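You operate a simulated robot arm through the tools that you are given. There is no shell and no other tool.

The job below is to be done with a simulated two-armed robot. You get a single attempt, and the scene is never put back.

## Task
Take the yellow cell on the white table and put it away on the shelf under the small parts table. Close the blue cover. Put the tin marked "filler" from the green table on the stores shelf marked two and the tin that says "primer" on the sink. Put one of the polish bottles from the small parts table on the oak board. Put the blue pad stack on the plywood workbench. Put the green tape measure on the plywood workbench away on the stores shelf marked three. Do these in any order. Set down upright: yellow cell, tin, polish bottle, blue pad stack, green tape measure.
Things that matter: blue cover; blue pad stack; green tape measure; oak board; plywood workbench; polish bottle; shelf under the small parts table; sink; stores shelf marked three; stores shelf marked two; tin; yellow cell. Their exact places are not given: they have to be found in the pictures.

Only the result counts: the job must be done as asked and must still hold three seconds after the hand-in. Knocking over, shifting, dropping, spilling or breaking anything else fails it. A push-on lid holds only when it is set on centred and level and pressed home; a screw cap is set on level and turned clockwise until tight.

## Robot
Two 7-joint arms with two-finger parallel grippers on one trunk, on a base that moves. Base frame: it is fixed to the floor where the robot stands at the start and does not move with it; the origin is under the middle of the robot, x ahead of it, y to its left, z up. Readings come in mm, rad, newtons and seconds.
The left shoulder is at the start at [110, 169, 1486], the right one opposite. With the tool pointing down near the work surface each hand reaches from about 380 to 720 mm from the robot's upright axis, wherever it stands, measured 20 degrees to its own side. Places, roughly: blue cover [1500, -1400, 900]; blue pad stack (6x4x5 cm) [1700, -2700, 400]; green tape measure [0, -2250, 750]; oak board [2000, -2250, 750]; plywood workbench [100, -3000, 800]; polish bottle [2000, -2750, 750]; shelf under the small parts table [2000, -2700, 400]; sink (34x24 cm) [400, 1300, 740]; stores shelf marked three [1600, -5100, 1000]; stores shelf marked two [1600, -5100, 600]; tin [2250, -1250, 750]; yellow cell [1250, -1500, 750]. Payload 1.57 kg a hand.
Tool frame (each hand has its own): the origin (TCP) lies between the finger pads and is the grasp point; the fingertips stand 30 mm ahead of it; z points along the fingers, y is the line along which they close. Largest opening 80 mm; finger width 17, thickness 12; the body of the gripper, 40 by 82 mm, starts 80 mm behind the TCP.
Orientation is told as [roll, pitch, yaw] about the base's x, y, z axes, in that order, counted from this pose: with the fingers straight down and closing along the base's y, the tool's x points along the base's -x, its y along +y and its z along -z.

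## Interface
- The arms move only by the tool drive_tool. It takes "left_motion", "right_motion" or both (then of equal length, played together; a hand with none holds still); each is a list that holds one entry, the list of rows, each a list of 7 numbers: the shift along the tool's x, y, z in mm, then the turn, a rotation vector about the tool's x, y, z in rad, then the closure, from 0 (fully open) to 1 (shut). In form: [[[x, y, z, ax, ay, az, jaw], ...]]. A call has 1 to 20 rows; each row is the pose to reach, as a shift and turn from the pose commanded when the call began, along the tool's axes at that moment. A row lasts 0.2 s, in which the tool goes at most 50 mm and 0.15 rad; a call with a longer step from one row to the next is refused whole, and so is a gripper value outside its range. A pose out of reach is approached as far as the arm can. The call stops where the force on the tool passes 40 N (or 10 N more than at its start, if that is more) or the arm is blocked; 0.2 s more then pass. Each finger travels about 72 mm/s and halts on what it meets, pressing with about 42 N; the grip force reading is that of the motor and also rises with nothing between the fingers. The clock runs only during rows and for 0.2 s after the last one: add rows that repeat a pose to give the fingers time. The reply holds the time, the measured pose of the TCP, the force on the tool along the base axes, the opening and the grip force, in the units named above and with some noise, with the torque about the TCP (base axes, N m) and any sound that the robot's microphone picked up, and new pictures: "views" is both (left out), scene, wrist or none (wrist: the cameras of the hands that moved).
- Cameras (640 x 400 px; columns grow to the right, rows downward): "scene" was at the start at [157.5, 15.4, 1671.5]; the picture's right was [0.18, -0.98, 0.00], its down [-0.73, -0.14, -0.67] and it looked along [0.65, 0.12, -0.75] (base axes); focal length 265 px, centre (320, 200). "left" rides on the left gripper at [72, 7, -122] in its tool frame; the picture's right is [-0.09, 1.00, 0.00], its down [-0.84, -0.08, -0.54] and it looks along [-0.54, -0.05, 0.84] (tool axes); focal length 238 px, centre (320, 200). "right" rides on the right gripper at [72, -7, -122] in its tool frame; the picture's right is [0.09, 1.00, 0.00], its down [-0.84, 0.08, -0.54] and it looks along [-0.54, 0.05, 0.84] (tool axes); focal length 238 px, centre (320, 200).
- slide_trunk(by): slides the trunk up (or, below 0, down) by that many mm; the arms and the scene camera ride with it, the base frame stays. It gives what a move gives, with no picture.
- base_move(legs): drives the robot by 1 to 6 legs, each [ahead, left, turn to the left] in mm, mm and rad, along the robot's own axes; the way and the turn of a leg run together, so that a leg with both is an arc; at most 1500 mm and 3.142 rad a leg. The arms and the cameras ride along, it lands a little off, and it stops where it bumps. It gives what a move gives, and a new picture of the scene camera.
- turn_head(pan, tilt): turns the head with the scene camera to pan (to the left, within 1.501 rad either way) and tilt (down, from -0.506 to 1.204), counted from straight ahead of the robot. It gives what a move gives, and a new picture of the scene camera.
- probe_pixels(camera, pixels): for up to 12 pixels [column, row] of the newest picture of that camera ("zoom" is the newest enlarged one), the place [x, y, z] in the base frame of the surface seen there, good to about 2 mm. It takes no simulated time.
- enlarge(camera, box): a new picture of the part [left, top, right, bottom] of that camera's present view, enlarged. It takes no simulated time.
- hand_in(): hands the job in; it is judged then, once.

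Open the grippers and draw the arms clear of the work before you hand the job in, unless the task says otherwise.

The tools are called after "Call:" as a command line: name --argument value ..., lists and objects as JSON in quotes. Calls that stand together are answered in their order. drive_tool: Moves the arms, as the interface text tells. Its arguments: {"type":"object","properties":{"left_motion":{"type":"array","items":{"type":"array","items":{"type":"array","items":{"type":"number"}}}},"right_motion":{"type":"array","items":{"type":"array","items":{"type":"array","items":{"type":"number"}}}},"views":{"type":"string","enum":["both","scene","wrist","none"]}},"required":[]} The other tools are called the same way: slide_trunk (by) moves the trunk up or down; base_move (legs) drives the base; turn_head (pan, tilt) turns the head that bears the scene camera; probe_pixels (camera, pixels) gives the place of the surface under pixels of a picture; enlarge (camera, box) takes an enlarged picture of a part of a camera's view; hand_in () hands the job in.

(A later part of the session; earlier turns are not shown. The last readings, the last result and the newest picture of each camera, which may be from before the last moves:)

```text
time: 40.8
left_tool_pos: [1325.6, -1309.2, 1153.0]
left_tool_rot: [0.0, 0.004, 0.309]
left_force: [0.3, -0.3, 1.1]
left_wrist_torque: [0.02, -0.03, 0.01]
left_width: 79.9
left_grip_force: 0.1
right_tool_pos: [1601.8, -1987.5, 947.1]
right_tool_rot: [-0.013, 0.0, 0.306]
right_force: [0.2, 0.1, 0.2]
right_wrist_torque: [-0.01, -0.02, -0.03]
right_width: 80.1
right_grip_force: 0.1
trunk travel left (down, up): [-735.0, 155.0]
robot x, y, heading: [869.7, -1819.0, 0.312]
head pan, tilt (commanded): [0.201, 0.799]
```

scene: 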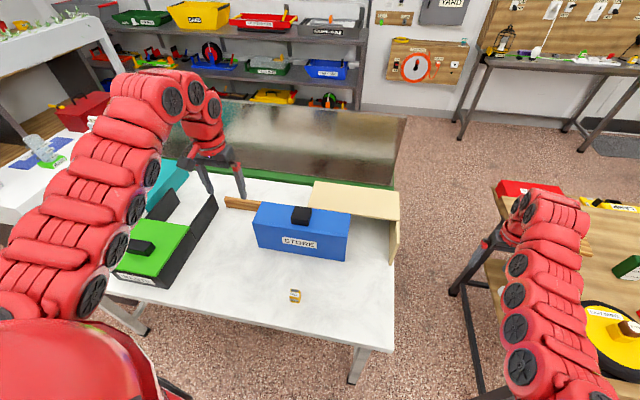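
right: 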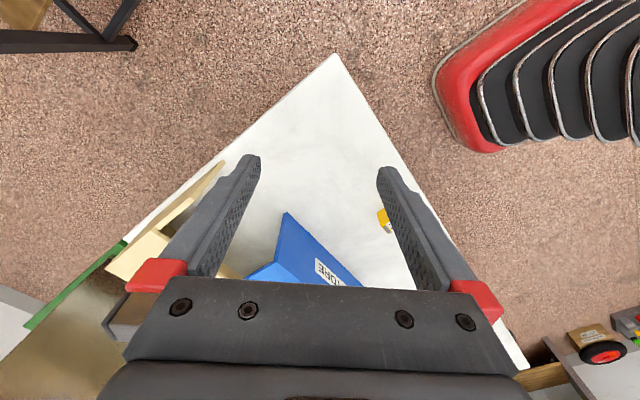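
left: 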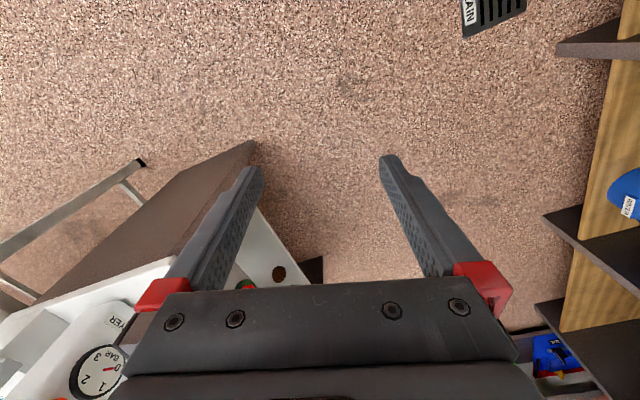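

Now the left hand is near the STORE cover. I enlarge the knob area to localise it.

Call:
enlarge --camera "scene" --box '[240, 170, 420, 290]'

Call:
probe_pixels --camera "zoom" --pixels '[[185, 135], [240, 135], [250, 150], [190, 150], [200, 175], [220, 160], [185, 165], [100, 140], [350, 145], [540, 170], [560, 250], [380, 165]]'

```text
3.33 times, centred on (330, 230) of scene
```

zoom: 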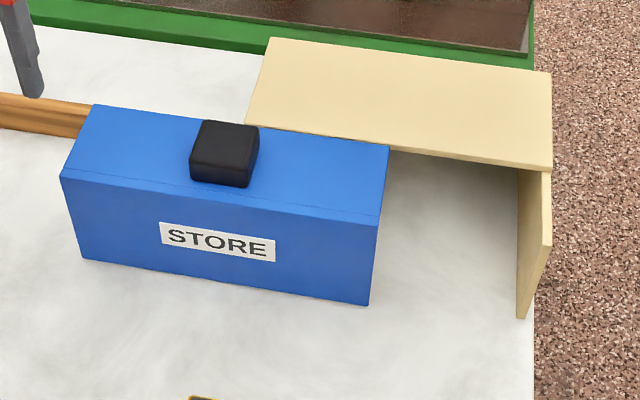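

```text
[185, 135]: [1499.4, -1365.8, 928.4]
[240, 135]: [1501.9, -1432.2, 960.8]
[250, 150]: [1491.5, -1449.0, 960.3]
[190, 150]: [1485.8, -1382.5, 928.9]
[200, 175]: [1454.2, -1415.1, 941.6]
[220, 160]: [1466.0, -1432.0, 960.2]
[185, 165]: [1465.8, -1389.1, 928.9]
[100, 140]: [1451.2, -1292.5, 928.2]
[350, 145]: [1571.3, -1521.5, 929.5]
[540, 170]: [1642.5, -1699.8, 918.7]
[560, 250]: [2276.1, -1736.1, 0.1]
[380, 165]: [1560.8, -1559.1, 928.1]
```

I probe the knob's top corners.

Call:
probe_pixels --camera "zoom" --pixels '[[207, 125], [255, 131], [246, 161], [195, 154], [192, 176], [246, 184], [257, 150], [225, 140]]'

```text
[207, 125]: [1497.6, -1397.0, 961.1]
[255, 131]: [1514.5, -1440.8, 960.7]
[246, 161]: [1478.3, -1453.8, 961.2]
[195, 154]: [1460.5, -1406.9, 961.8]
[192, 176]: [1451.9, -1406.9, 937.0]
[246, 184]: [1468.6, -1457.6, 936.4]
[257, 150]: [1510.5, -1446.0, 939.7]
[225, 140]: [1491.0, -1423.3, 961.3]
```

Knob centre is about (1484,-1424), top z 961, 53 mm wide along the slide direction. I bring the left hand above it with fingers closing along the slide direction.

Call:
drive_tool --left_motion '[[[-20, -30, 0, 0, 0, 0, 0], [-45, -65, 20, 0, 0, 0, 0], [-70, -100, 45, 0, 0, 0, 0], [-95, -130, 75, 0, 0, 0, 0], [-115, -158, 103, 0, 0, 0, 0], [-115, -158, 103, 0, 0, 0, 0]]]' --views "both"

```text
time: 42.1
left_tool_pos: [1484.0, -1425.4, 1050.0]
left_tool_rot: [-0.002, 0.0, 0.309]
left_force: [0.5, -0.2, 0.0]
left_wrist_torque: [0.0, -0.01, 0.0]
left_width: 80.0
left_grip_force: 0.1
right_tool_pos: [1599.9, -1986.3, 947.2]
right_tool_rot: [-0.011, 0.0, 0.305]
right_force: [-0.4, 0.1, 0.5]
right_wrist_torque: [0.02, -0.04, 0.01]
right_width: 80.0
right_grip_force: 0.1
trunk travel left (down, up): [-735.0, 155.0]
robot x, y, heading: [870.0, -1821.5, 0.307]
head pan, tilt (commanded): [0.201, 0.799]
```

scene: 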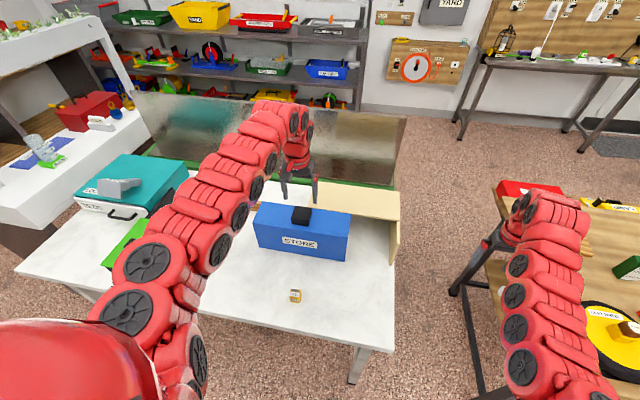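
left: 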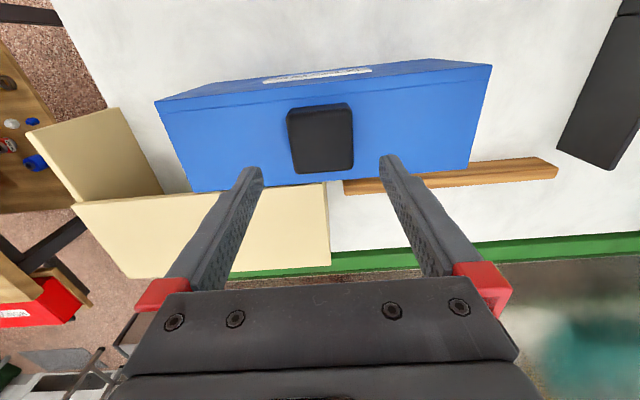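

The knob sits centred between the fingers at column ~321. I descend 86 mm around it and close the fingers.

Call:
drive_tool --left_motion '[[[0, 0, 30, 0, 0, 0, 0], [0, 0, 60, 0, 0, 0, 0], [0, 0, 86, 0, 0, 0, 0], [0, 0, 86, 0, 0, 0, 0], [0, 0, 86, 0, 0, 0, 0.5], [0, 0, 86, 0, 0, 0, 0.5], [0, 0, 86, 0, 0, 0, 0.5]]]' --views "wrist"

```text
time: 43.8
left_tool_pos: [1484.0, -1425.8, 963.2]
left_tool_rot: [-0.003, 0.003, 0.312]
left_force: [0.4, 1.0, -1.9]
left_wrist_torque: [0.62, -0.38, 0.28]
left_width: 59.7
left_grip_force: 45.0
right_tool_pos: [1600.9, -1987.0, 945.5]
right_tool_rot: [-0.013, 0.002, 0.304]
right_force: [-1.5, 0.1, -1.0]
right_wrist_torque: [0.02, -0.03, -0.02]
right_width: 80.2
right_grip_force: 0.1
trunk travel left (down, up): [-735.0, 155.0]
robot x, y, heading: [870.0, -1820.4, 0.314]
head pan, tilt (commanded): [0.201, 0.799]
```

left: 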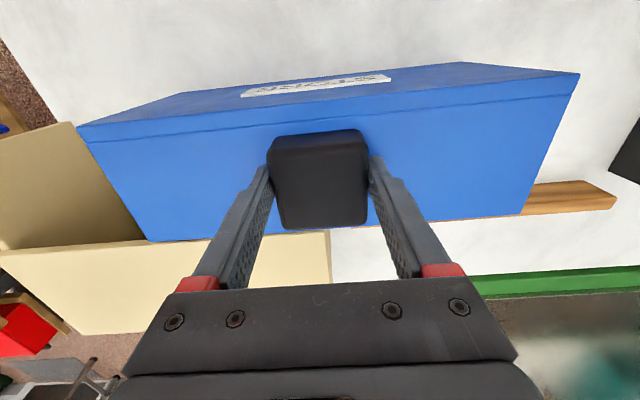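

Gripped at 59.7 mm with 45 N. I slide the cover right along its length in small steps, watching the force.

Call:
drive_tool --left_motion '[[[0, -10, 0, 0, 0, 0, 0.5], [0, -20, 0, 0, 0, 0, 0.5], [0, -30, 0, 0, 0, 0, 0.5], [0, -40, 0, 0, 0, 0, 0.5], [0, -50, 0, 0, 0, 0, 0.5], [0, -60, 0, 0, 0, 0, 0.5]]]' --views "both"

```text
time: 45.1
left_tool_pos: [1502.3, -1483.1, 963.2]
left_tool_rot: [-0.001, 0.002, 0.31]
left_force: [4.8, 1.4, 3.5]
left_wrist_torque: [0.08, 0.67, 0.59]
left_width: 59.6
left_grip_force: 45.1
right_tool_pos: [1602.1, -1986.9, 946.5]
right_tool_rot: [-0.011, -0.001, 0.306]
right_force: [-0.7, -0.1, -0.6]
right_wrist_torque: [0.02, -0.01, 0.02]
right_width: 80.0
right_grip_force: 0.0
trunk travel left (down, up): [-735.0, 155.0]
robot x, y, heading: [875.4, -1820.4, 0.308]
head pan, tilt (commanded): [0.201, 0.799]
```

scene: 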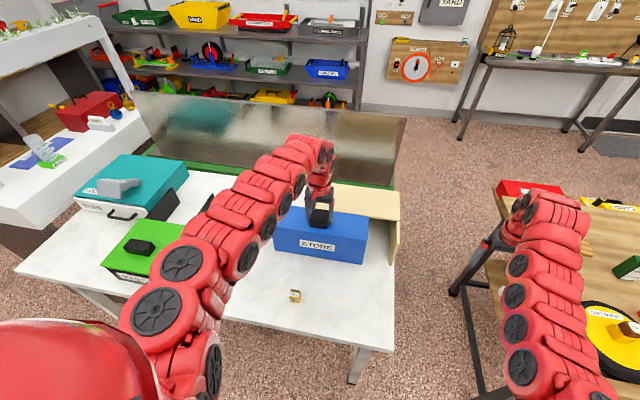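
left: 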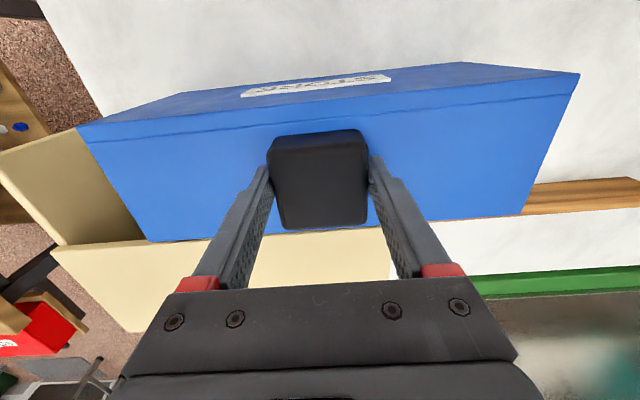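

The cover slides freely (moved ~60 mm, small forces). I continue the slide toward the right wall.

Call:
drive_tool --left_motion '[[[0, -10, 0, 0, 0, 0, 0.5], [0, -20, 0, 0, 0, 0, 0.5], [0, -30, 0, 0, 0, 0, 0.5], [0, -40, 0, 0, 0, 0, 0.5], [0, -50, 0, 0, 0, 0, 0.5], [0, -60, 0, 0, 0, 0, 0.5], [0, -70, 0, 0, 0, 0, 0.5], [0, -78, 0, 0, 0, 0, 0.5], [0, -84, 0, 0, 0, 0, 0.5]]]' --views "both"

```text
time: 47.1
left_tool_pos: [1529.4, -1561.2, 963.5]
left_tool_rot: [-0.003, 0.003, 0.312]
left_force: [10.6, 4.3, 1.8]
left_wrist_torque: [0.49, -1.24, 0.16]
left_width: 59.6
left_grip_force: 45.0
right_tool_pos: [1601.9, -1986.4, 945.7]
right_tool_rot: [-0.011, 0.001, 0.307]
right_force: [0.6, -0.7, -0.7]
right_wrist_torque: [0.02, 0.0, 0.03]
right_width: 80.0
right_grip_force: 0.1
trunk travel left (down, up): [-735.0, 155.0]
robot x, y, heading: [870.9, -1821.7, 0.31]
head pan, tilt (commanded): [0.201, 0.799]
```

scene: 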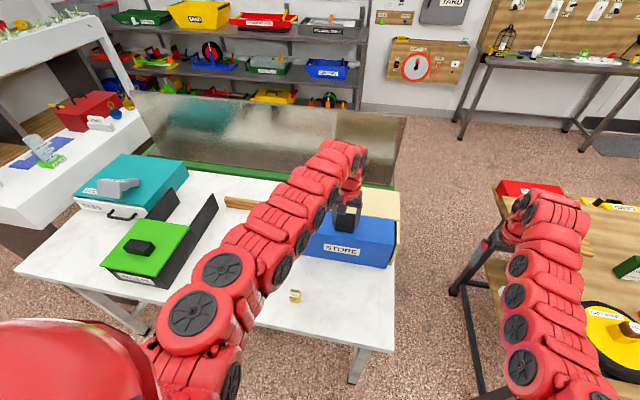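
left: 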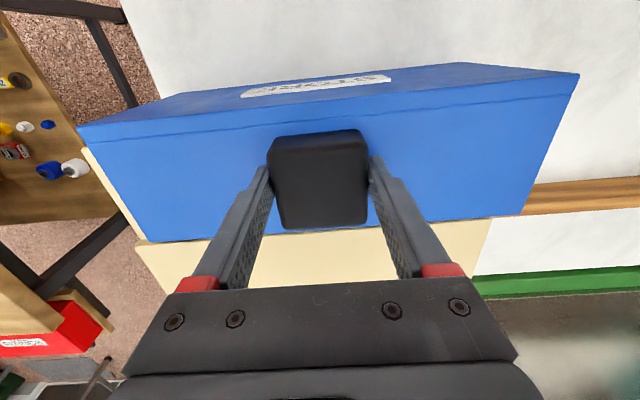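

Moved 143 mm so far; a little more remains (right wall edge still visible by the cover). I push on gently up to 25 mm until it stops.

Call:
drive_tool --left_motion '[[[0, -5, 0, 0, 0, 0, 0.5], [0, -10, 0, 0, 0, 0, 0.5], [0, -14, 0, 0, 0, 0, 0.5], [0, -18, 0, 0, 0, 0, 0.5], [0, -22, 0, 0, 0, 0, 0.5], [0, -25, 0, 0, 0, 0, 0.5]]]' --views "both"

```text
time: 48.5
left_tool_pos: [1534.4, -1580.3, 963.5]
left_tool_rot: [0.0, 0.004, 0.313]
left_force: [4.1, 21.8, 2.3]
left_wrist_torque: [0.8, -0.19, -0.75]
left_width: 59.8
left_grip_force: 45.2
right_tool_pos: [1600.7, -1983.9, 946.7]
right_tool_rot: [-0.013, 0.002, 0.308]
right_force: [0.2, 0.4, -0.1]
right_wrist_torque: [0.01, 0.02, -0.02]
right_width: 80.0
right_grip_force: 0.2
trunk travel left (down, up): [-735.0, 155.0]
robot x, y, heading: [870.9, -1818.3, 0.308]
head pan, tilt (commanded): [0.201, 0.799]
```

scene: 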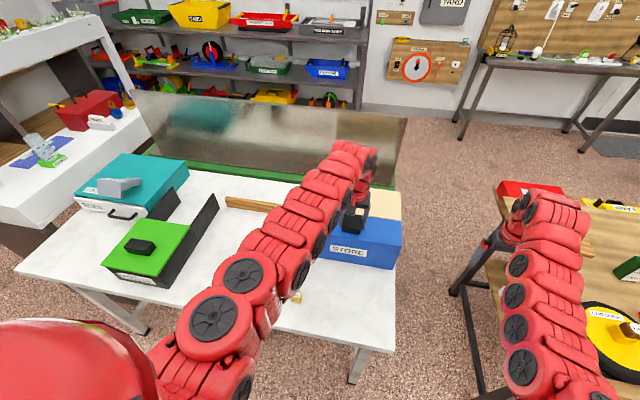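
left: 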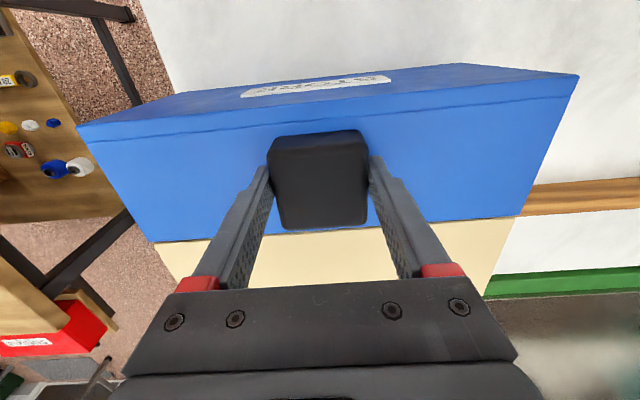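

Force rose to ~22 N and the cover's ends align with the cream box: it is closed. I release and lift straight up.

Call:
drive_tool --left_motion '[[[0, 0, 0, 0, 0, 0, 0.25], [0, 0, 0, 0, 0, 0, 0.0], [0, 0, 0, 0, 0, 0, 0.0], [0, 0, -30, 0, 0, 0, 0.0], [0, 0, -70, 0, 0, 0, 0.0], [0, 0, -100, 0, 0, 0, 0.0], [0, 0, -120, 0, 0, 0, 0.0]]]' --views "both"

```text
time: 50.1
left_tool_pos: [1535.8, -1585.2, 1085.7]
left_tool_rot: [-0.003, 0.003, 0.309]
left_force: [-0.5, -1.2, -0.4]
left_wrist_torque: [-0.01, -0.02, -0.01]
left_width: 79.9
left_grip_force: 0.1
right_tool_pos: [1601.5, -1987.6, 946.7]
right_tool_rot: [-0.011, 0.0, 0.306]
right_force: [0.2, 0.3, 0.0]
right_wrist_torque: [0.0, 0.03, 0.03]
right_width: 80.2
right_grip_force: 0.1
trunk travel left (down, up): [-735.0, 155.0]
robot x, y, heading: [867.8, -1819.6, 0.308]
head pan, tilt (commanded): [0.201, 0.799]
```

scene: 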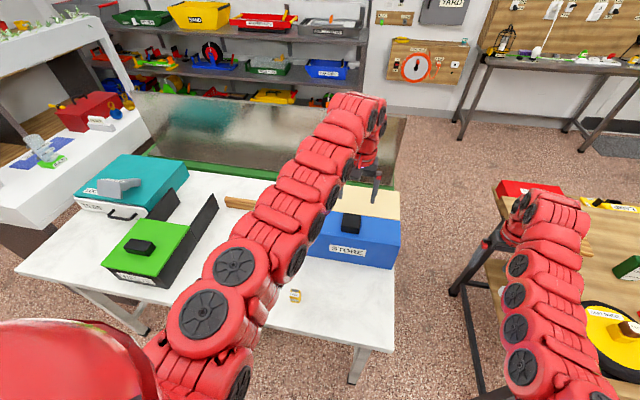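
left: 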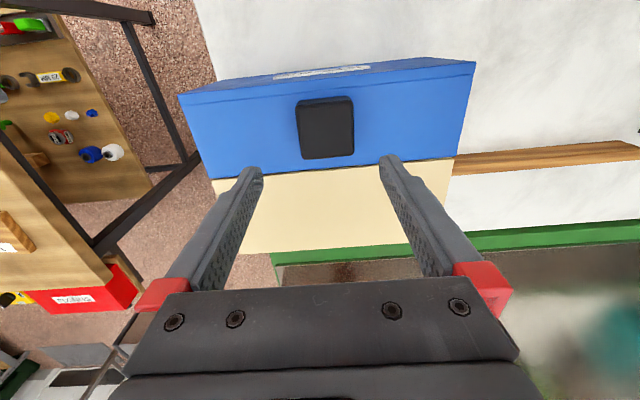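

The cover is closed against the wall. Before taking the cell I look at the small parts table shelf to plan the tilt of the grasp.

Call:
turn_head --pan -0.75 --tilt 0.8

```text
time: 51.4
left_tool_pos: [1535.6, -1585.3, 1085.6]
left_tool_rot: [-0.001, 0.003, 0.311]
left_force: [0.5, 0.2, -0.4]
left_wrist_torque: [-0.01, -0.01, 0.02]
left_width: 79.6
left_grip_force: 0.1
right_tool_pos: [1599.9, -1986.9, 947.0]
right_tool_rot: [-0.012, -0.001, 0.304]
right_force: [0.1, -0.5, 0.2]
right_wrist_torque: [0.02, 0.03, -0.01]
right_width: 80.2
right_grip_force: 0.1
trunk travel left (down, up): [-735.0, 155.0]
robot x, y, heading: [868.2, -1819.3, 0.312]
head pan, tilt (commanded): [-0.75, 0.799]
```

scene: 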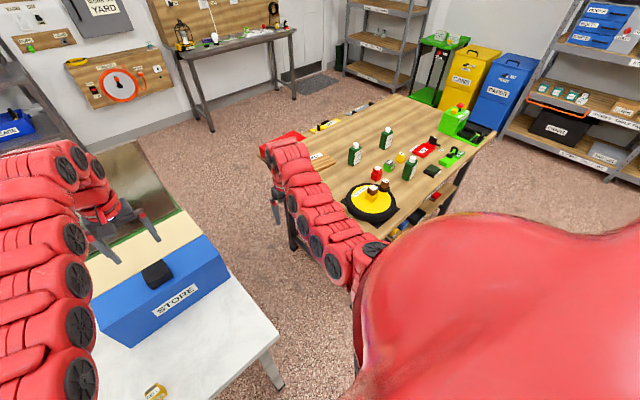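

I retract the left hand, then back off and sidestep right along the aisle to face the small parts table.

Call:
drive_tool --left_motion '[[[16, 46, 0, 0, 0, 0, 0], [33, 93, 0, 0, 0, 0, 0], [50, 140, 0, 0, 0, 0, 0], [66, 186, 0, 0, 0, 0, 0], [83, 233, 0, 0, 0, 0, 0], [100, 280, 0, 0, 0, 0, 0], [116, 327, 0, 0, 0, 0, 0]]]' --views "none"

Call:
base_move --legs '[[-250, 0, 0], [0, -1000, 0]]'

Call:
turn_head --pan 0.0 --tilt 0.75

```text
time: 53.0
left_tool_pos: [1361.0, -1301.7, 1091.9]
left_tool_rot: [-0.007, 0.003, 0.31]
left_force: [0.1, 0.8, 0.2]
left_wrist_torque: [-0.15, -0.08, 0.01]
left_width: 79.9
left_grip_force: 0.1
left hand out of reach, approached as far as the arm can: row 5, 6, 7
right_tool_pos: [1599.3, -1984.5, 948.5]
right_tool_rot: [-0.016, -0.001, 0.304]
right_force: [-0.3, 0.5, 0.4]
right_wrist_torque: [-0.03, 0.01, 0.02]
right_width: 80.2
right_grip_force: 0.0
trunk travel left (down, up): [-735.0, 155.0]
robot x, y, heading: [868.3, -1818.6, 0.31]
head pan, tilt (commanded): [-0.75, 0.799]
```

```text
time: 59.5
left_tool_pos: [1425.3, -2316.5, 1094.3]
left_tool_rot: [-0.001, 0.003, 0.317]
left_force: [0.0, 0.3, 0.7]
left_wrist_torque: [0.01, 0.01, 0.01]
left_width: 80.0
left_grip_force: 0.2
right_tool_pos: [1668.9, -2996.2, 947.4]
right_tool_rot: [-0.014, -0.001, 0.312]
right_force: [-1.8, 0.5, 0.4]
right_wrist_torque: [-0.02, 0.02, 0.01]
right_width: 80.1
right_grip_force: 0.1
trunk travel left (down, up): [-735.0, 155.0]
robot x, y, heading: [933.6, -2835.5, 0.32]
head pan, tilt (commanded): [-0.75, 0.799]
```

scene: 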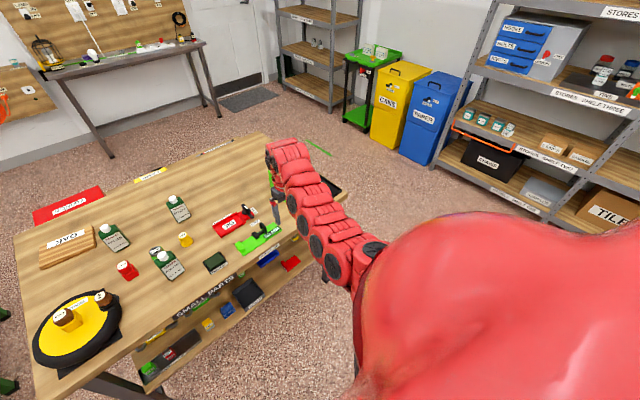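

```text
time: 60.6
left_tool_pos: [1425.0, -2317.6, 1094.4]
left_tool_rot: [-0.001, 0.004, 0.319]
left_force: [0.4, -0.5, 0.2]
left_wrist_torque: [0.02, -0.02, 0.0]
left_width: 79.9
left_grip_force: 0.0
right_tool_pos: [1668.7, -2996.4, 947.1]
right_tool_rot: [-0.013, -0.001, 0.313]
right_force: [-0.3, -0.3, -0.5]
right_wrist_torque: [0.0, -0.02, -0.02]
right_width: 80.1
right_grip_force: 0.1
trunk travel left (down, up): [-735.0, 155.0]
robot x, y, heading: [935.9, -2835.2, 0.315]
head pan, tilt (commanded): [0.0, 0.75]
```

scene: 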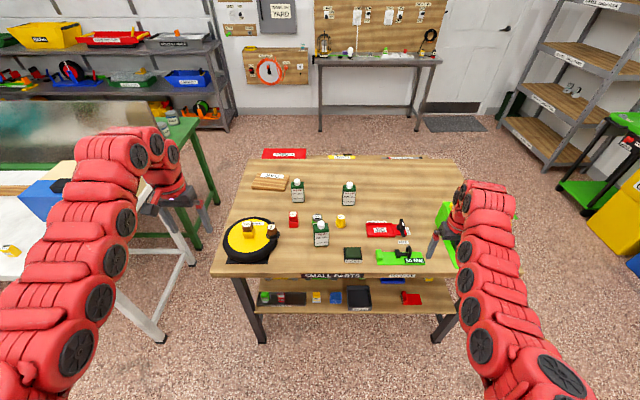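

Now I face the small parts table; the green table with tins is visible at upper-left (170,120). I enlarge several regions.

Call:
enlarge --camera "scene" --box '[210, 140, 470, 345]'

Call:
enlarge --camera "scene" --box '[240, 265, 450, 345]'

Call:
enlarge --camera "scene" --box '[90, 90, 250, 190]'

```text
1.95 times, centred on (340, 242) of scene
```

zoom: 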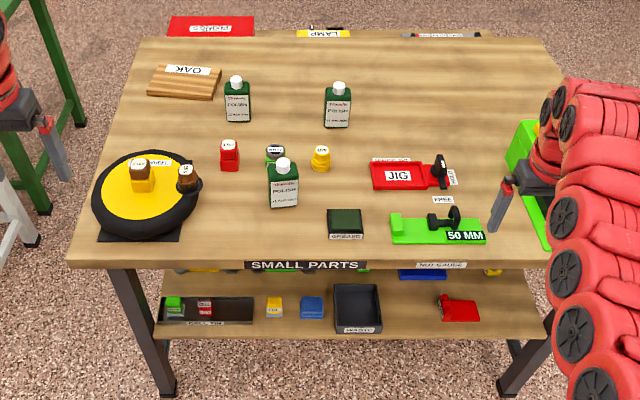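

```text
3.05 times, centred on (345, 305) of scene
```

zoom: 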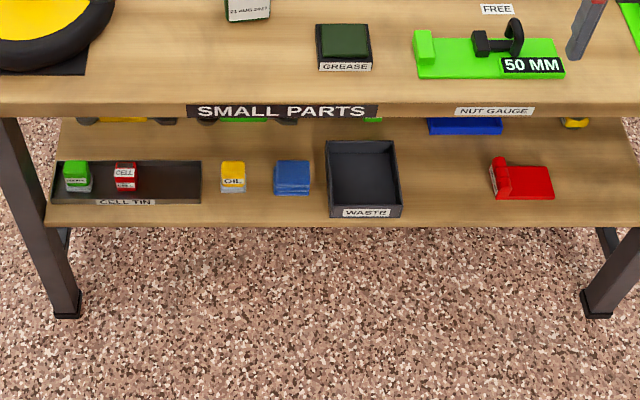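

```text
4.00 times, centred on (170, 140) of scene
```

zoom: 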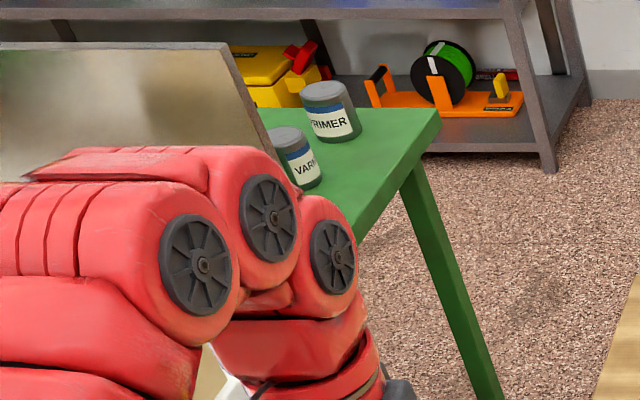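

The shelf holds a cell tin, an oil can, the blue pads, a waste tray and a red item, with free space at about (450,190) in that enlargement. I re-enlarge and probe.

Call:
enlarge --camera "scene" --box '[240, 265, 450, 345]'

Call:
probe_pixels --camera "zoom" --pixels '[[274, 163], [309, 163], [308, 193], [276, 193], [280, 225], [500, 225], [60, 225], [20, 115], [632, 115], [450, 190], [420, 150], [232, 178]]'

Call:
probe_pixels --camera "zoom" --pixels '[[245, 165], [222, 190], [330, 215], [400, 215], [490, 190], [395, 145], [500, 160], [200, 200], [60, 200], [64, 318], [600, 316], [440, 125]]'

```text
3.05 times, centred on (345, 305) of scene
```

zoom: 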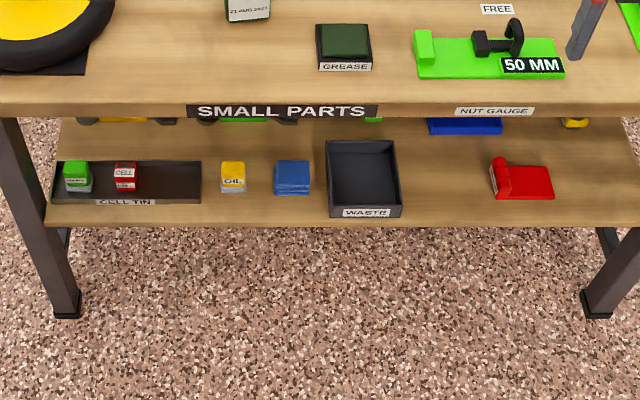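

```text
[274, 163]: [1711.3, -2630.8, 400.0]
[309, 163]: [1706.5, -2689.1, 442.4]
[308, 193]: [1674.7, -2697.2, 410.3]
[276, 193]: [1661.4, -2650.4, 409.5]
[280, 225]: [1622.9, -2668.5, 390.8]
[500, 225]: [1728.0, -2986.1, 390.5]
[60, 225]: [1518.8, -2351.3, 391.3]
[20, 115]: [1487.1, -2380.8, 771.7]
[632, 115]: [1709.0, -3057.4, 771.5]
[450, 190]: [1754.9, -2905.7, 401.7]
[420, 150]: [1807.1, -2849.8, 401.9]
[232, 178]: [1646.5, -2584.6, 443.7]
```

```text
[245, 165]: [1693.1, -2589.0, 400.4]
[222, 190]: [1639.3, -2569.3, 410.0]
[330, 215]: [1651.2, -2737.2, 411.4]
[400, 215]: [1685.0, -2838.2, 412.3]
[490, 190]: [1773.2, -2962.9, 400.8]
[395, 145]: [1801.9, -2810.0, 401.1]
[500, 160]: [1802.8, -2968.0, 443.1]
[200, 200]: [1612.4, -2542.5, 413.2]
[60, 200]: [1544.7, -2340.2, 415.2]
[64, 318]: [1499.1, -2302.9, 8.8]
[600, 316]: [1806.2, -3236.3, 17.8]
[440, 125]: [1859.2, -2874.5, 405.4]
```

Pads' front face is at ~n=765 in table coordinates, ~100 mm inside the table edge, so I'll use a tilted hand. I back off 150 mm and lower the trunk so the hands reach shelf height in the free aisle.

Call:
base_move --legs '[[-150, 100, 0]]'

Call:
slide_trunk --by -400

Call:
drive_tool --right_motion '[[[0, 0, 0, 0, -0.15, 0, 0], [0, 0, 0, 0, -0.3, 0, 0], [0, 0, 0, 0, -0.45, 0, 0], [0, 0, 0, 0, -0.6, 0, 0], [0, 0, 0, 0, -0.75, 0, 0], [0, 0, 0, 0, -0.9, 0, 0], [0, 0, 0, 0, -1.0, 0, 0], [0, 0, 0, 0, -1.0, 0, 0]]]' --views "both"

```text
time: 62.1
left_tool_pos: [1251.5, -2268.6, 1093.6]
left_tool_rot: [-0.003, 0.004, 0.316]
left_force: [-0.6, -0.1, 0.5]
left_wrist_torque: [0.0, -0.01, 0.04]
left_width: 80.0
left_grip_force: 0.1
right_tool_pos: [1496.5, -2949.2, 945.8]
right_tool_rot: [-0.01, 0.001, 0.315]
right_force: [0.0, 0.2, 0.3]
right_wrist_torque: [-0.02, 0.01, 0.0]
right_width: 80.0
right_grip_force: 0.0
trunk travel left (down, up): [-735.0, 155.0]
robot x, y, heading: [765.1, -2785.5, 0.32]
head pan, tilt (commanded): [0.0, 0.75]
```

scene: 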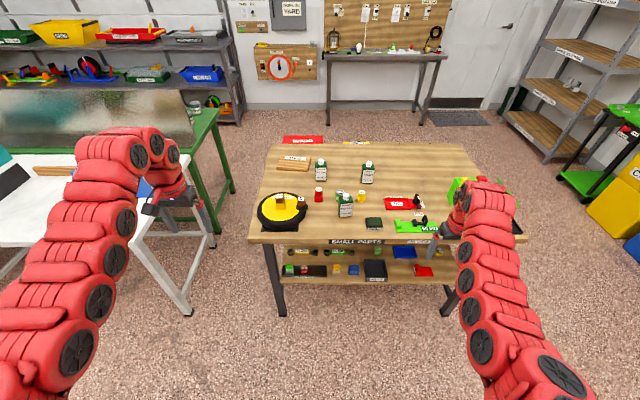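

```text
time: 66.0
left_tool_pos: [1252.1, -2268.7, 694.9]
left_tool_rot: [-0.002, 0.004, 0.317]
left_force: [-0.7, -0.2, -0.8]
left_wrist_torque: [0.02, 0.01, 0.01]
left_width: 80.0
left_grip_force: 0.0
right_tool_pos: [1496.7, -2949.2, 547.8]
right_tool_rot: [-0.011, 0.001, 0.316]
right_force: [0.6, 0.3, -0.2]
right_wrist_torque: [0.0, -0.01, -0.02]
right_width: 80.0
right_grip_force: 0.0
trunk travel left (down, up): [-335.0, 555.0]
robot x, y, heading: [767.6, -2786.8, 0.316]
head pan, tilt (commanded): [0.0, 0.75]
```

```text
time: 67.8
left_tool_pos: [1251.7, -2269.1, 694.6]
left_tool_rot: [-0.001, 0.004, 0.319]
left_force: [-0.3, 1.1, 0.6]
left_wrist_torque: [0.02, -0.01, -0.01]
left_width: 79.9
left_grip_force: 0.1
right_tool_pos: [1496.1, -2948.0, 547.0]
right_tool_rot: [-0.022, -1.0, 0.332]
right_force: [-0.3, 0.2, -0.4]
right_wrist_torque: [-0.01, -0.01, 0.0]
right_width: 79.8
right_grip_force: 0.1
trunk travel left (down, up): [-335.0, 555.0]
robot x, y, heading: [766.7, -2785.0, 0.319]
head pan, tilt (commanded): [0.0, 0.75]
```

scene: 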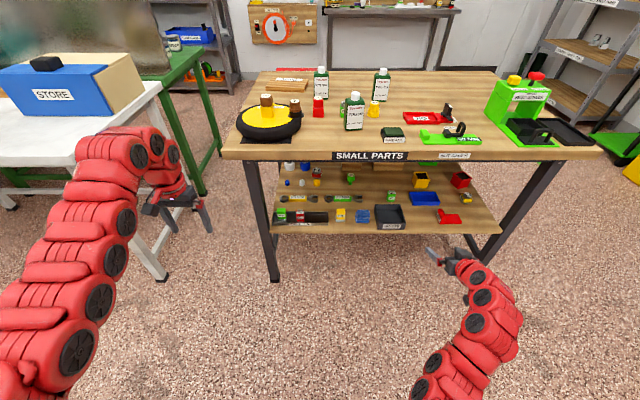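
right: 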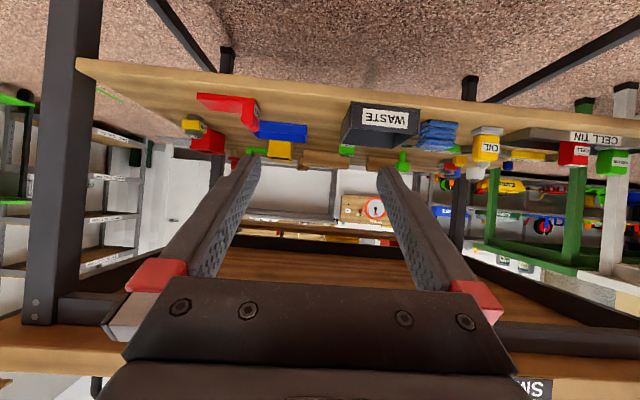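

The tilt works and the right camera sees the shelf: pads at (437,135), WASTE tray (380,120), OIL (485,145). I enlarge and probe.

Call:
enlarge --camera "right" --box '[340, 85, 500, 185]'

Call:
probe_pixels --camera "zoom" --pixels '[[322, 160], [322, 220], [460, 165], [455, 235], [480, 150], [310, 120], [300, 190], [525, 200], [525, 180], [540, 240], [180, 70], [385, 240]]'

```text
4.00 times, centred on (420, 135) of right
```

zoom: 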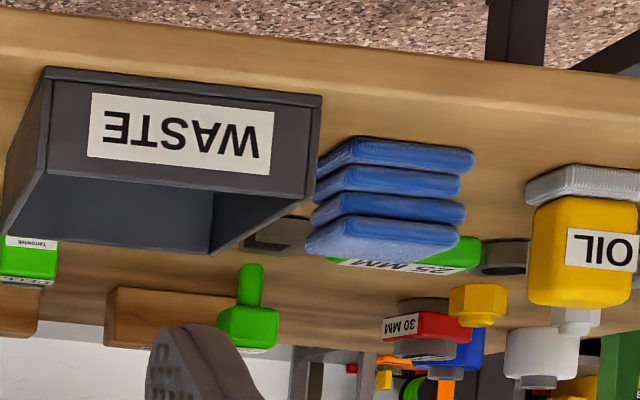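

```text
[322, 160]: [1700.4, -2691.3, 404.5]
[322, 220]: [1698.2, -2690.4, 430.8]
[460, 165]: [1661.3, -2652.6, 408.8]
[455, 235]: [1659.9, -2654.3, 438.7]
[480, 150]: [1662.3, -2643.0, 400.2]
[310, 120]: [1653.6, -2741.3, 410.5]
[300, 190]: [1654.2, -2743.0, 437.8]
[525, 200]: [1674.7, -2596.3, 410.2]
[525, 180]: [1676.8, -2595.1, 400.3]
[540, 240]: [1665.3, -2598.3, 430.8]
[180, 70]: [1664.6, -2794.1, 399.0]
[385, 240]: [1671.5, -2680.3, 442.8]
```

I get a closer scene view of the pads' top to find width and depth.

Call:
enlarge --camera "scene" --box '[320, 195, 420, 240]'

Call:
probe_pixels --camera "zoom" --pixels '[[230, 95], [310, 95], [300, 125], [235, 125], [235, 170], [310, 170], [345, 90], [360, 60], [170, 90], [150, 120], [275, 90], [270, 150]]'

```text
6.40 times, centred on (370, 218) of scene
```

zoom: 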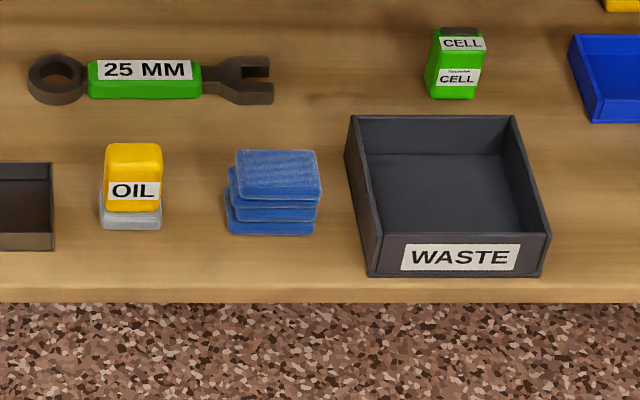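

```text
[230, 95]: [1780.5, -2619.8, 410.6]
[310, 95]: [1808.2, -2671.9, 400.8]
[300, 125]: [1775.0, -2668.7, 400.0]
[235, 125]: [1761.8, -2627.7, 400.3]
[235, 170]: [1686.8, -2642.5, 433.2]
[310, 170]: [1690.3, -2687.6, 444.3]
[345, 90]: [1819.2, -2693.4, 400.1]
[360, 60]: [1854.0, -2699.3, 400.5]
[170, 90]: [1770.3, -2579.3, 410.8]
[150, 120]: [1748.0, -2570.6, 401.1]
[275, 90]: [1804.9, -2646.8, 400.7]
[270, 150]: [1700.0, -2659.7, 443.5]
```

Call:
probe_pixels --camera "zoom" --pixels '[[241, 155], [312, 156], [317, 193], [246, 188], [229, 220], [308, 228], [318, 210], [230, 175], [346, 150], [372, 270], [160, 160], [163, 215]]'

```text
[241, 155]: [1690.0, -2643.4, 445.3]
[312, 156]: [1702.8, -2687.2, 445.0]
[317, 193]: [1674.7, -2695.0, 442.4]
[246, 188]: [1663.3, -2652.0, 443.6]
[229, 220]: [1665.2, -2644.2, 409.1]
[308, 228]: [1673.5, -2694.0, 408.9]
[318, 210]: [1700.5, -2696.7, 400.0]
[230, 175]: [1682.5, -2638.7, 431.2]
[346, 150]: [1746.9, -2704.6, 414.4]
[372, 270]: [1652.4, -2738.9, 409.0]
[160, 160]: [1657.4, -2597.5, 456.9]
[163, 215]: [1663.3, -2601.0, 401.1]
```

Pads occupy s≈3028–3084 between OIL (2987) and WASTE (3111), top z≈445. I drive forward 180 mm before approaching with the right hand.

Call:
base_move --legs '[[180, 0, -0.005]]'

```text
time: 69.4
left_tool_pos: [1420.9, -2218.8, 693.7]
left_tool_rot: [-0.005, 0.014, 0.307]
left_force: [0.3, -0.4, -0.1]
left_wrist_torque: [-0.01, 0.0, -0.02]
left_width: 80.1
left_grip_force: 0.2
right_tool_pos: [1662.9, -2897.4, 545.4]
right_tool_rot: [-0.018, -0.998, 0.325]
right_force: [-0.2, -0.1, -0.1]
right_wrist_torque: [0.0, -0.02, -0.02]
right_width: 80.0
right_grip_force: 0.2
trunk travel left (down, up): [-335.0, 555.0]
robot x, y, heading: [933.7, -2733.6, 0.313]
head pan, tilt (commanded): [0.0, 0.75]
stopped in leg 1: the force on the tool passed its limit at 51 N (the readings are from after the stop); the commanded pose is now the measured one
```

scene: 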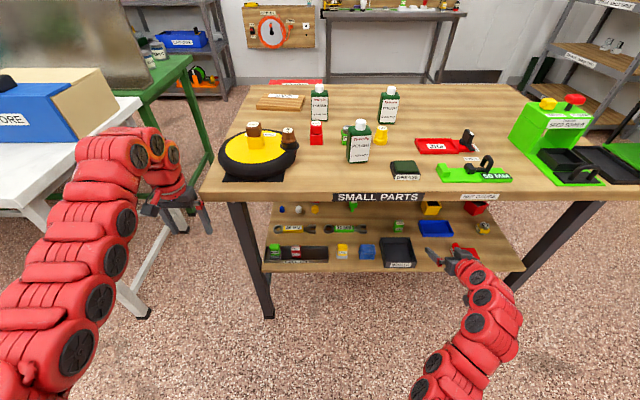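

A contact stopped the drive — possibly the left hand at the table's left corner. I probe the corner and back the base off slightly before anything else.

Call:
probe_pixels --camera "scene" --pixels '[[206, 192], [203, 198], [215, 200], [205, 225], [190, 205], [150, 210], [230, 235], [268, 315], [340, 200], [365, 243]]'

Call:
enlarge --camera "scene" --box '[100, 120, 300, 245]'

```text
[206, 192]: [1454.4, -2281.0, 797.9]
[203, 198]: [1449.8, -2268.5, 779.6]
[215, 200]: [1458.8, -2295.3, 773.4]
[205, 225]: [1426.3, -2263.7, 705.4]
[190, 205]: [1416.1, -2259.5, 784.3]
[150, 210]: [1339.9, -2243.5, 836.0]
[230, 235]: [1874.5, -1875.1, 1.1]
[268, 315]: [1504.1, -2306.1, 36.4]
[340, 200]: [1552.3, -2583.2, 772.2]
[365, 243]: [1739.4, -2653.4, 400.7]
```

```text
3.20 times, centred on (200, 182) of scene
```

zoom: 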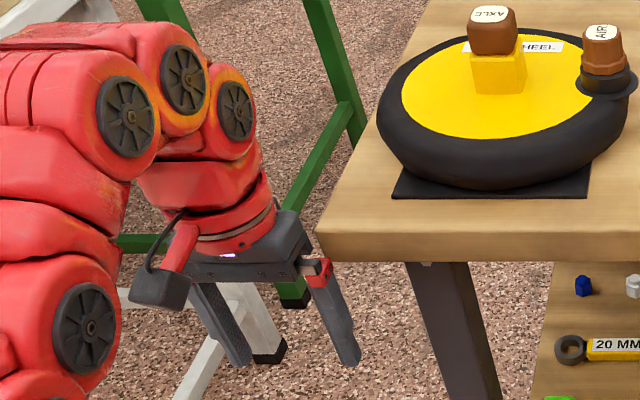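

The left gripper's body touched the small table's front-left corner (1450,-2268). I back off and pull the left hand back and left, out of the way.

Call:
base_move --legs '[[-60, 0, 0]]'

Call:
drive_tool --left_motion '[[[40, 10, 0, 0, 0, 0, 0], [80, 20, 0, 0, 0, 0, 0], [120, 30, 0, 0, 0, 0, 0], [150, 30, 0, 0, 0, 0, 0], [150, 30, 0, 0, 0, 0, 0]]]' --views "scene"

```text
time: 70.3
left_tool_pos: [1364.5, -2237.1, 694.5]
left_tool_rot: [-0.002, 0.012, 0.307]
left_force: [-0.6, 1.2, 0.1]
left_wrist_torque: [-0.04, -0.05, 0.0]
left_width: 80.2
left_grip_force: 0.1
right_tool_pos: [1606.3, -2915.8, 546.3]
right_tool_rot: [-0.021, -0.999, 0.323]
right_force: [0.6, 0.2, 0.6]
right_wrist_torque: [0.03, -0.02, -0.01]
right_width: 80.0
right_grip_force: 0.0
trunk travel left (down, up): [-335.0, 555.0]
robot x, y, heading: [877.4, -2752.3, 0.308]
head pan, tilt (commanded): [0.0, 0.75]
```

scene: 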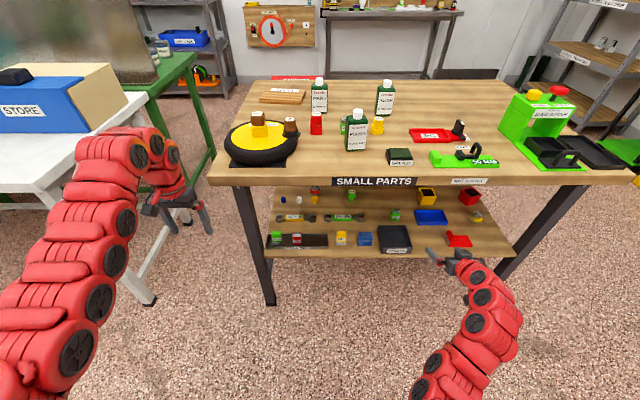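

```text
time: 71.5
left_tool_pos: [1271.5, -2151.7, 710.2]
left_tool_rot: [-0.01, 0.0, 0.306]
left_force: [-0.3, 0.3, -0.4]
left_wrist_torque: [0.04, -0.03, -0.03]
left_width: 79.9
left_grip_force: 0.0
left hand out of reach, approached as far as the arm can: row 1, 2, 3, 4, 5
right_tool_pos: [1605.6, -2914.9, 546.9]
right_tool_rot: [-0.022, -0.999, 0.324]
right_force: [0.1, -0.9, -0.3]
right_wrist_torque: [-0.02, 0.0, -0.03]
right_width: 80.1
right_grip_force: 0.1
trunk travel left (down, up): [-335.0, 555.0]
robot x, y, heading: [877.2, -2752.7, 0.314]
head pan, tilt (commanded): [0.0, 0.75]
```

scene: 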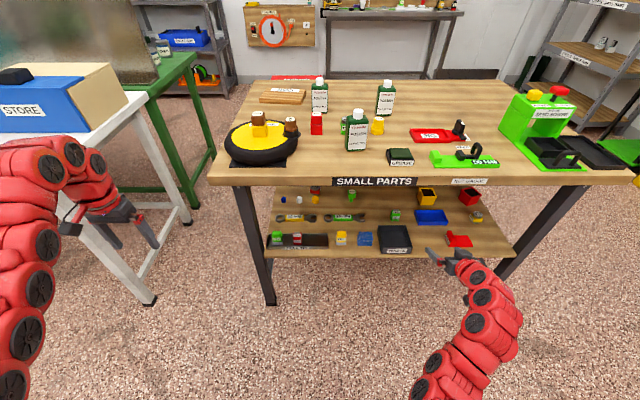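

Left hand is clear. I drive forward 50 mm and check the right hand's pose again.

Call:
base_move --legs '[[50, 0, 0]]'

```text
time: 72.5
left_tool_pos: [1320.5, -2137.6, 709.0]
left_tool_rot: [-0.008, 0.0, 0.307]
left_force: [0.7, 1.6, 0.1]
left_wrist_torque: [0.01, 0.02, -0.01]
left_width: 80.0
left_grip_force: 0.1
right_tool_pos: [1654.5, -2900.3, 545.6]
right_tool_rot: [-0.021, -1.0, 0.324]
right_force: [-0.3, -1.1, -0.6]
right_wrist_torque: [0.06, -0.01, 0.02]
right_width: 80.0
right_grip_force: 0.0
trunk travel left (down, up): [-335.0, 555.0]
robot x, y, heading: [923.2, -2735.3, 0.318]
head pan, tilt (commanded): [0.0, 0.75]
```

scene: 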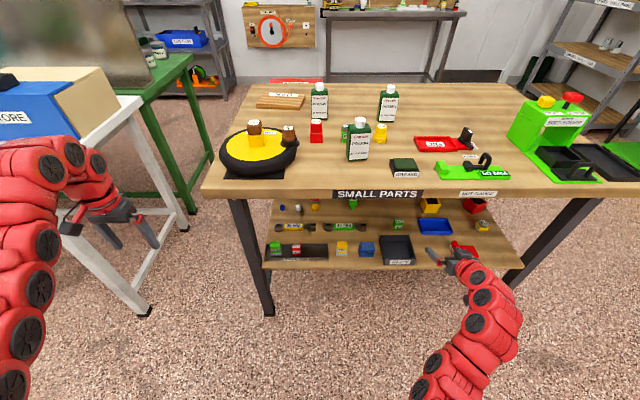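

I move the right hand left to line up in front of the pads (pre-approach 100 mm back along the finger axis), jaw opened to ~75 mm.

Call:
drive_tool --right_motion '[[[0, 45, 0, 0, 0, 0, 0.06], [0, 90, 0, 0, 0, 0, 0.06], [0, 135, 0, 0, 0, 0, 0.06], [0, 180, 0, 0, 0, 0, 0.06], [20, 215, 15, 0, 0, 0, 0.06], [46, 215, 38, 0, 0, 0, 0.06], [46, 215, 38, 0, 0, 0, 0.06]]]' --views "both"

```text
time: 74.1
left_tool_pos: [1320.3, -2136.9, 711.6]
left_tool_rot: [-0.01, 0.001, 0.306]
left_force: [0.3, 0.1, 0.7]
left_wrist_torque: [0.03, -0.02, -0.04]
left_width: 80.1
left_grip_force: 0.0
right_tool_pos: [1594.6, -2693.7, 487.2]
right_tool_rot: [-0.02, -1.001, 0.325]
right_force: [-0.4, -0.9, 0.1]
right_wrist_torque: [0.0, -0.02, -0.01]
right_width: 75.3
right_grip_force: 0.1
trunk travel left (down, up): [-335.0, 555.0]
robot x, y, heading: [920.9, -2733.6, 0.311]
head pan, tilt (commanded): [0.0, 0.75]
```

scene: 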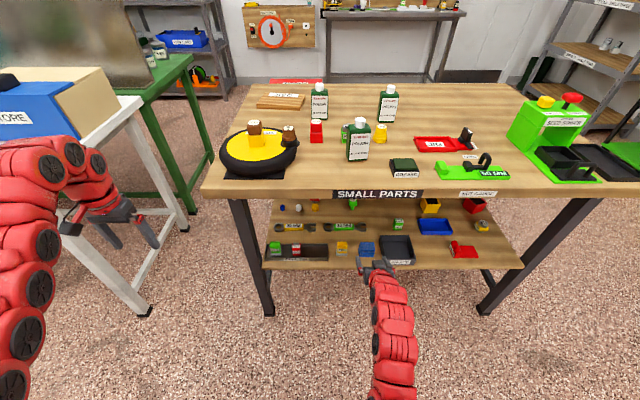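
right: 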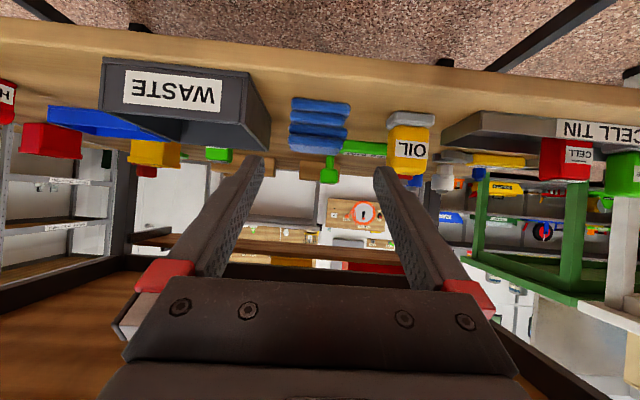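

Pads lie centred between the fingers. I advance 105 mm along the finger axis and close.

Call:
drive_tool --right_motion '[[[0, 0, 30, 0, 0, 0, 0.06], [0, 0, 60, 0, 0, 0, 0.06], [0, 0, 85, 0, 0, 0, 0.06], [0, 0, 105, 0, 0, 0, 0.06], [0, 0, 105, 0, 0, 0, 0.06]]]' --views "both"

```text
time: 75.3
left_tool_pos: [1319.2, -2137.0, 710.5]
left_tool_rot: [-0.01, -0.001, 0.309]
left_force: [-0.2, 0.6, 0.1]
left_wrist_torque: [0.02, -0.02, 0.02]
left_width: 80.0
left_grip_force: 0.1
right_tool_pos: [1681.3, -2667.4, 428.9]
right_tool_rot: [-0.021, -1.0, 0.325]
right_force: [0.3, 0.8, -0.3]
right_wrist_torque: [-0.03, -0.03, 0.03]
right_width: 75.0
right_grip_force: 0.0
trunk travel left (down, up): [-335.0, 555.0]
robot x, y, heading: [923.8, -2733.8, 0.313]
head pan, tilt (commanded): [0.0, 0.75]
```

scene: 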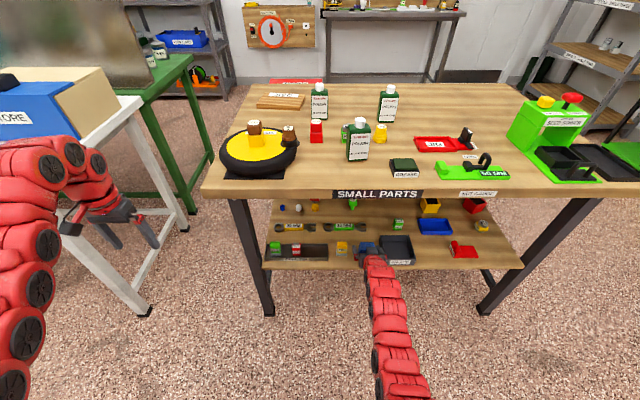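
right: 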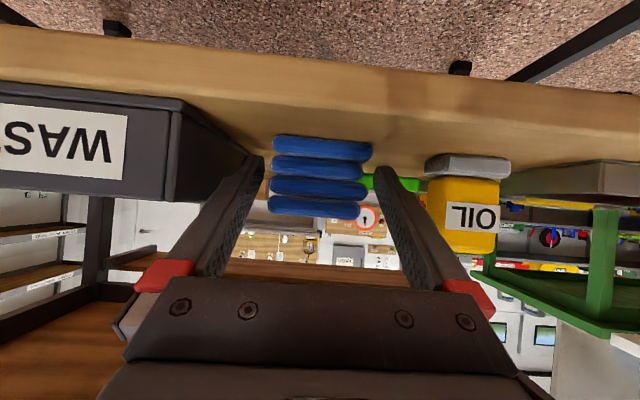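

The pads are between the fingers at (320,180). I close the jaws on them.

Call:
drive_tool --right_motion '[[[0, 0, 0, 0, 0, 0, 0.3], [0, 0, 0, 0, 0, 0, 0.6], [0, 0, 0, 0, 0, 0, 0.6], [0, 0, 0, 0, 0, 0, 0.6]]]' --views "wrist"

```text
time: 76.3
left_tool_pos: [1320.1, -2139.0, 710.4]
left_tool_rot: [-0.008, -0.003, 0.308]
left_force: [-1.0, 0.1, 0.0]
left_wrist_torque: [-0.02, -0.03, 0.0]
left_width: 80.2
left_grip_force: 0.1
right_tool_pos: [1680.0, -2667.6, 428.7]
right_tool_rot: [-0.022, -1.001, 0.325]
right_force: [0.5, -0.4, 1.1]
right_wrist_torque: [0.01, 0.01, 0.0]
right_width: 55.1
right_grip_force: 42.0
trunk travel left (down, up): [-335.0, 555.0]
robot x, y, heading: [921.6, -2738.9, 0.307]
head pan, tilt (commanded): [0.0, 0.75]
```

right: 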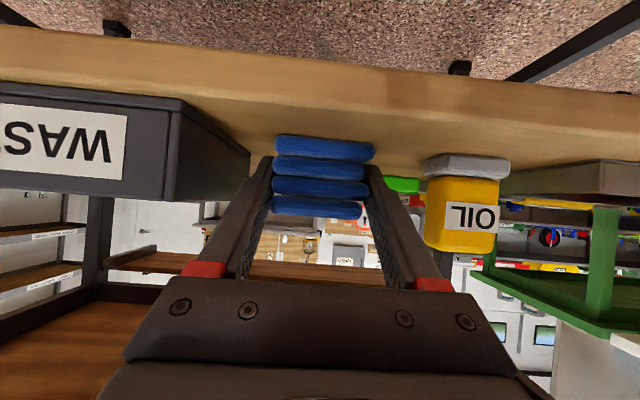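

Grip holds at 55 mm, 42 N. I lift 60 mm straight up, then withdraw.

Call:
drive_tool --right_motion '[[[-17, 0, -11, 0, 0, 0, 0.6], [-34, 0, -22, 0, 0, 0, 0.6], [-50, 0, -32, 0, 0, 0, 0.6], [-35, 0, -60, 0, 0, 0, 0.6], [-10, 0, -100, 0, 0, 0, 0.6], [15, 0, -140, 0, 0, 0, 0.6], [31, 0, -165, 0, 0, 0, 0.6]]]' --views "both"

```text
time: 77.9
left_tool_pos: [1319.6, -2136.9, 711.8]
left_tool_rot: [-0.009, -0.002, 0.307]
left_force: [0.2, -0.2, 1.2]
left_wrist_torque: [0.02, 0.02, 0.0]
left_width: 80.1
left_grip_force: 0.1
right_tool_pos: [1530.3, -2714.0, 492.4]
right_tool_rot: [-0.02, -1.001, 0.325]
right_force: [0.6, -0.2, -0.2]
right_wrist_torque: [0.01, 0.01, 0.04]
right_width: 32.1
right_grip_force: 0.1
trunk travel left (down, up): [-335.0, 555.0]
robot x, y, heading: [924.3, -2733.1, 0.312]
head pan, tilt (commanded): [0.0, 0.75]
```

scene: 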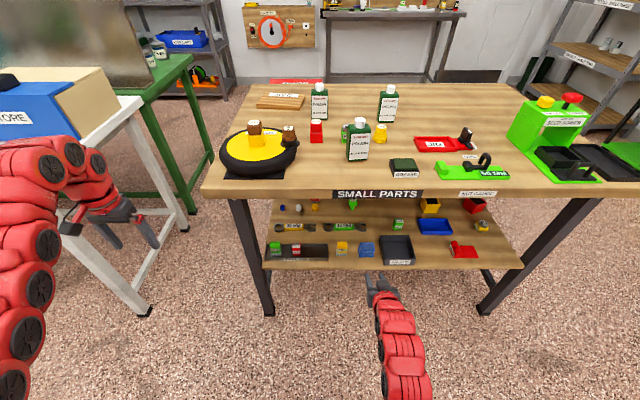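
right: 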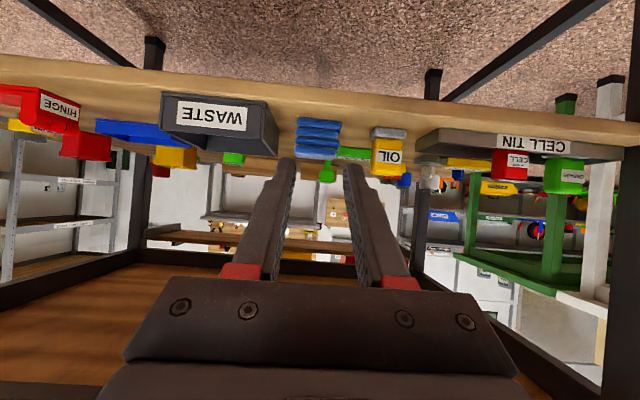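

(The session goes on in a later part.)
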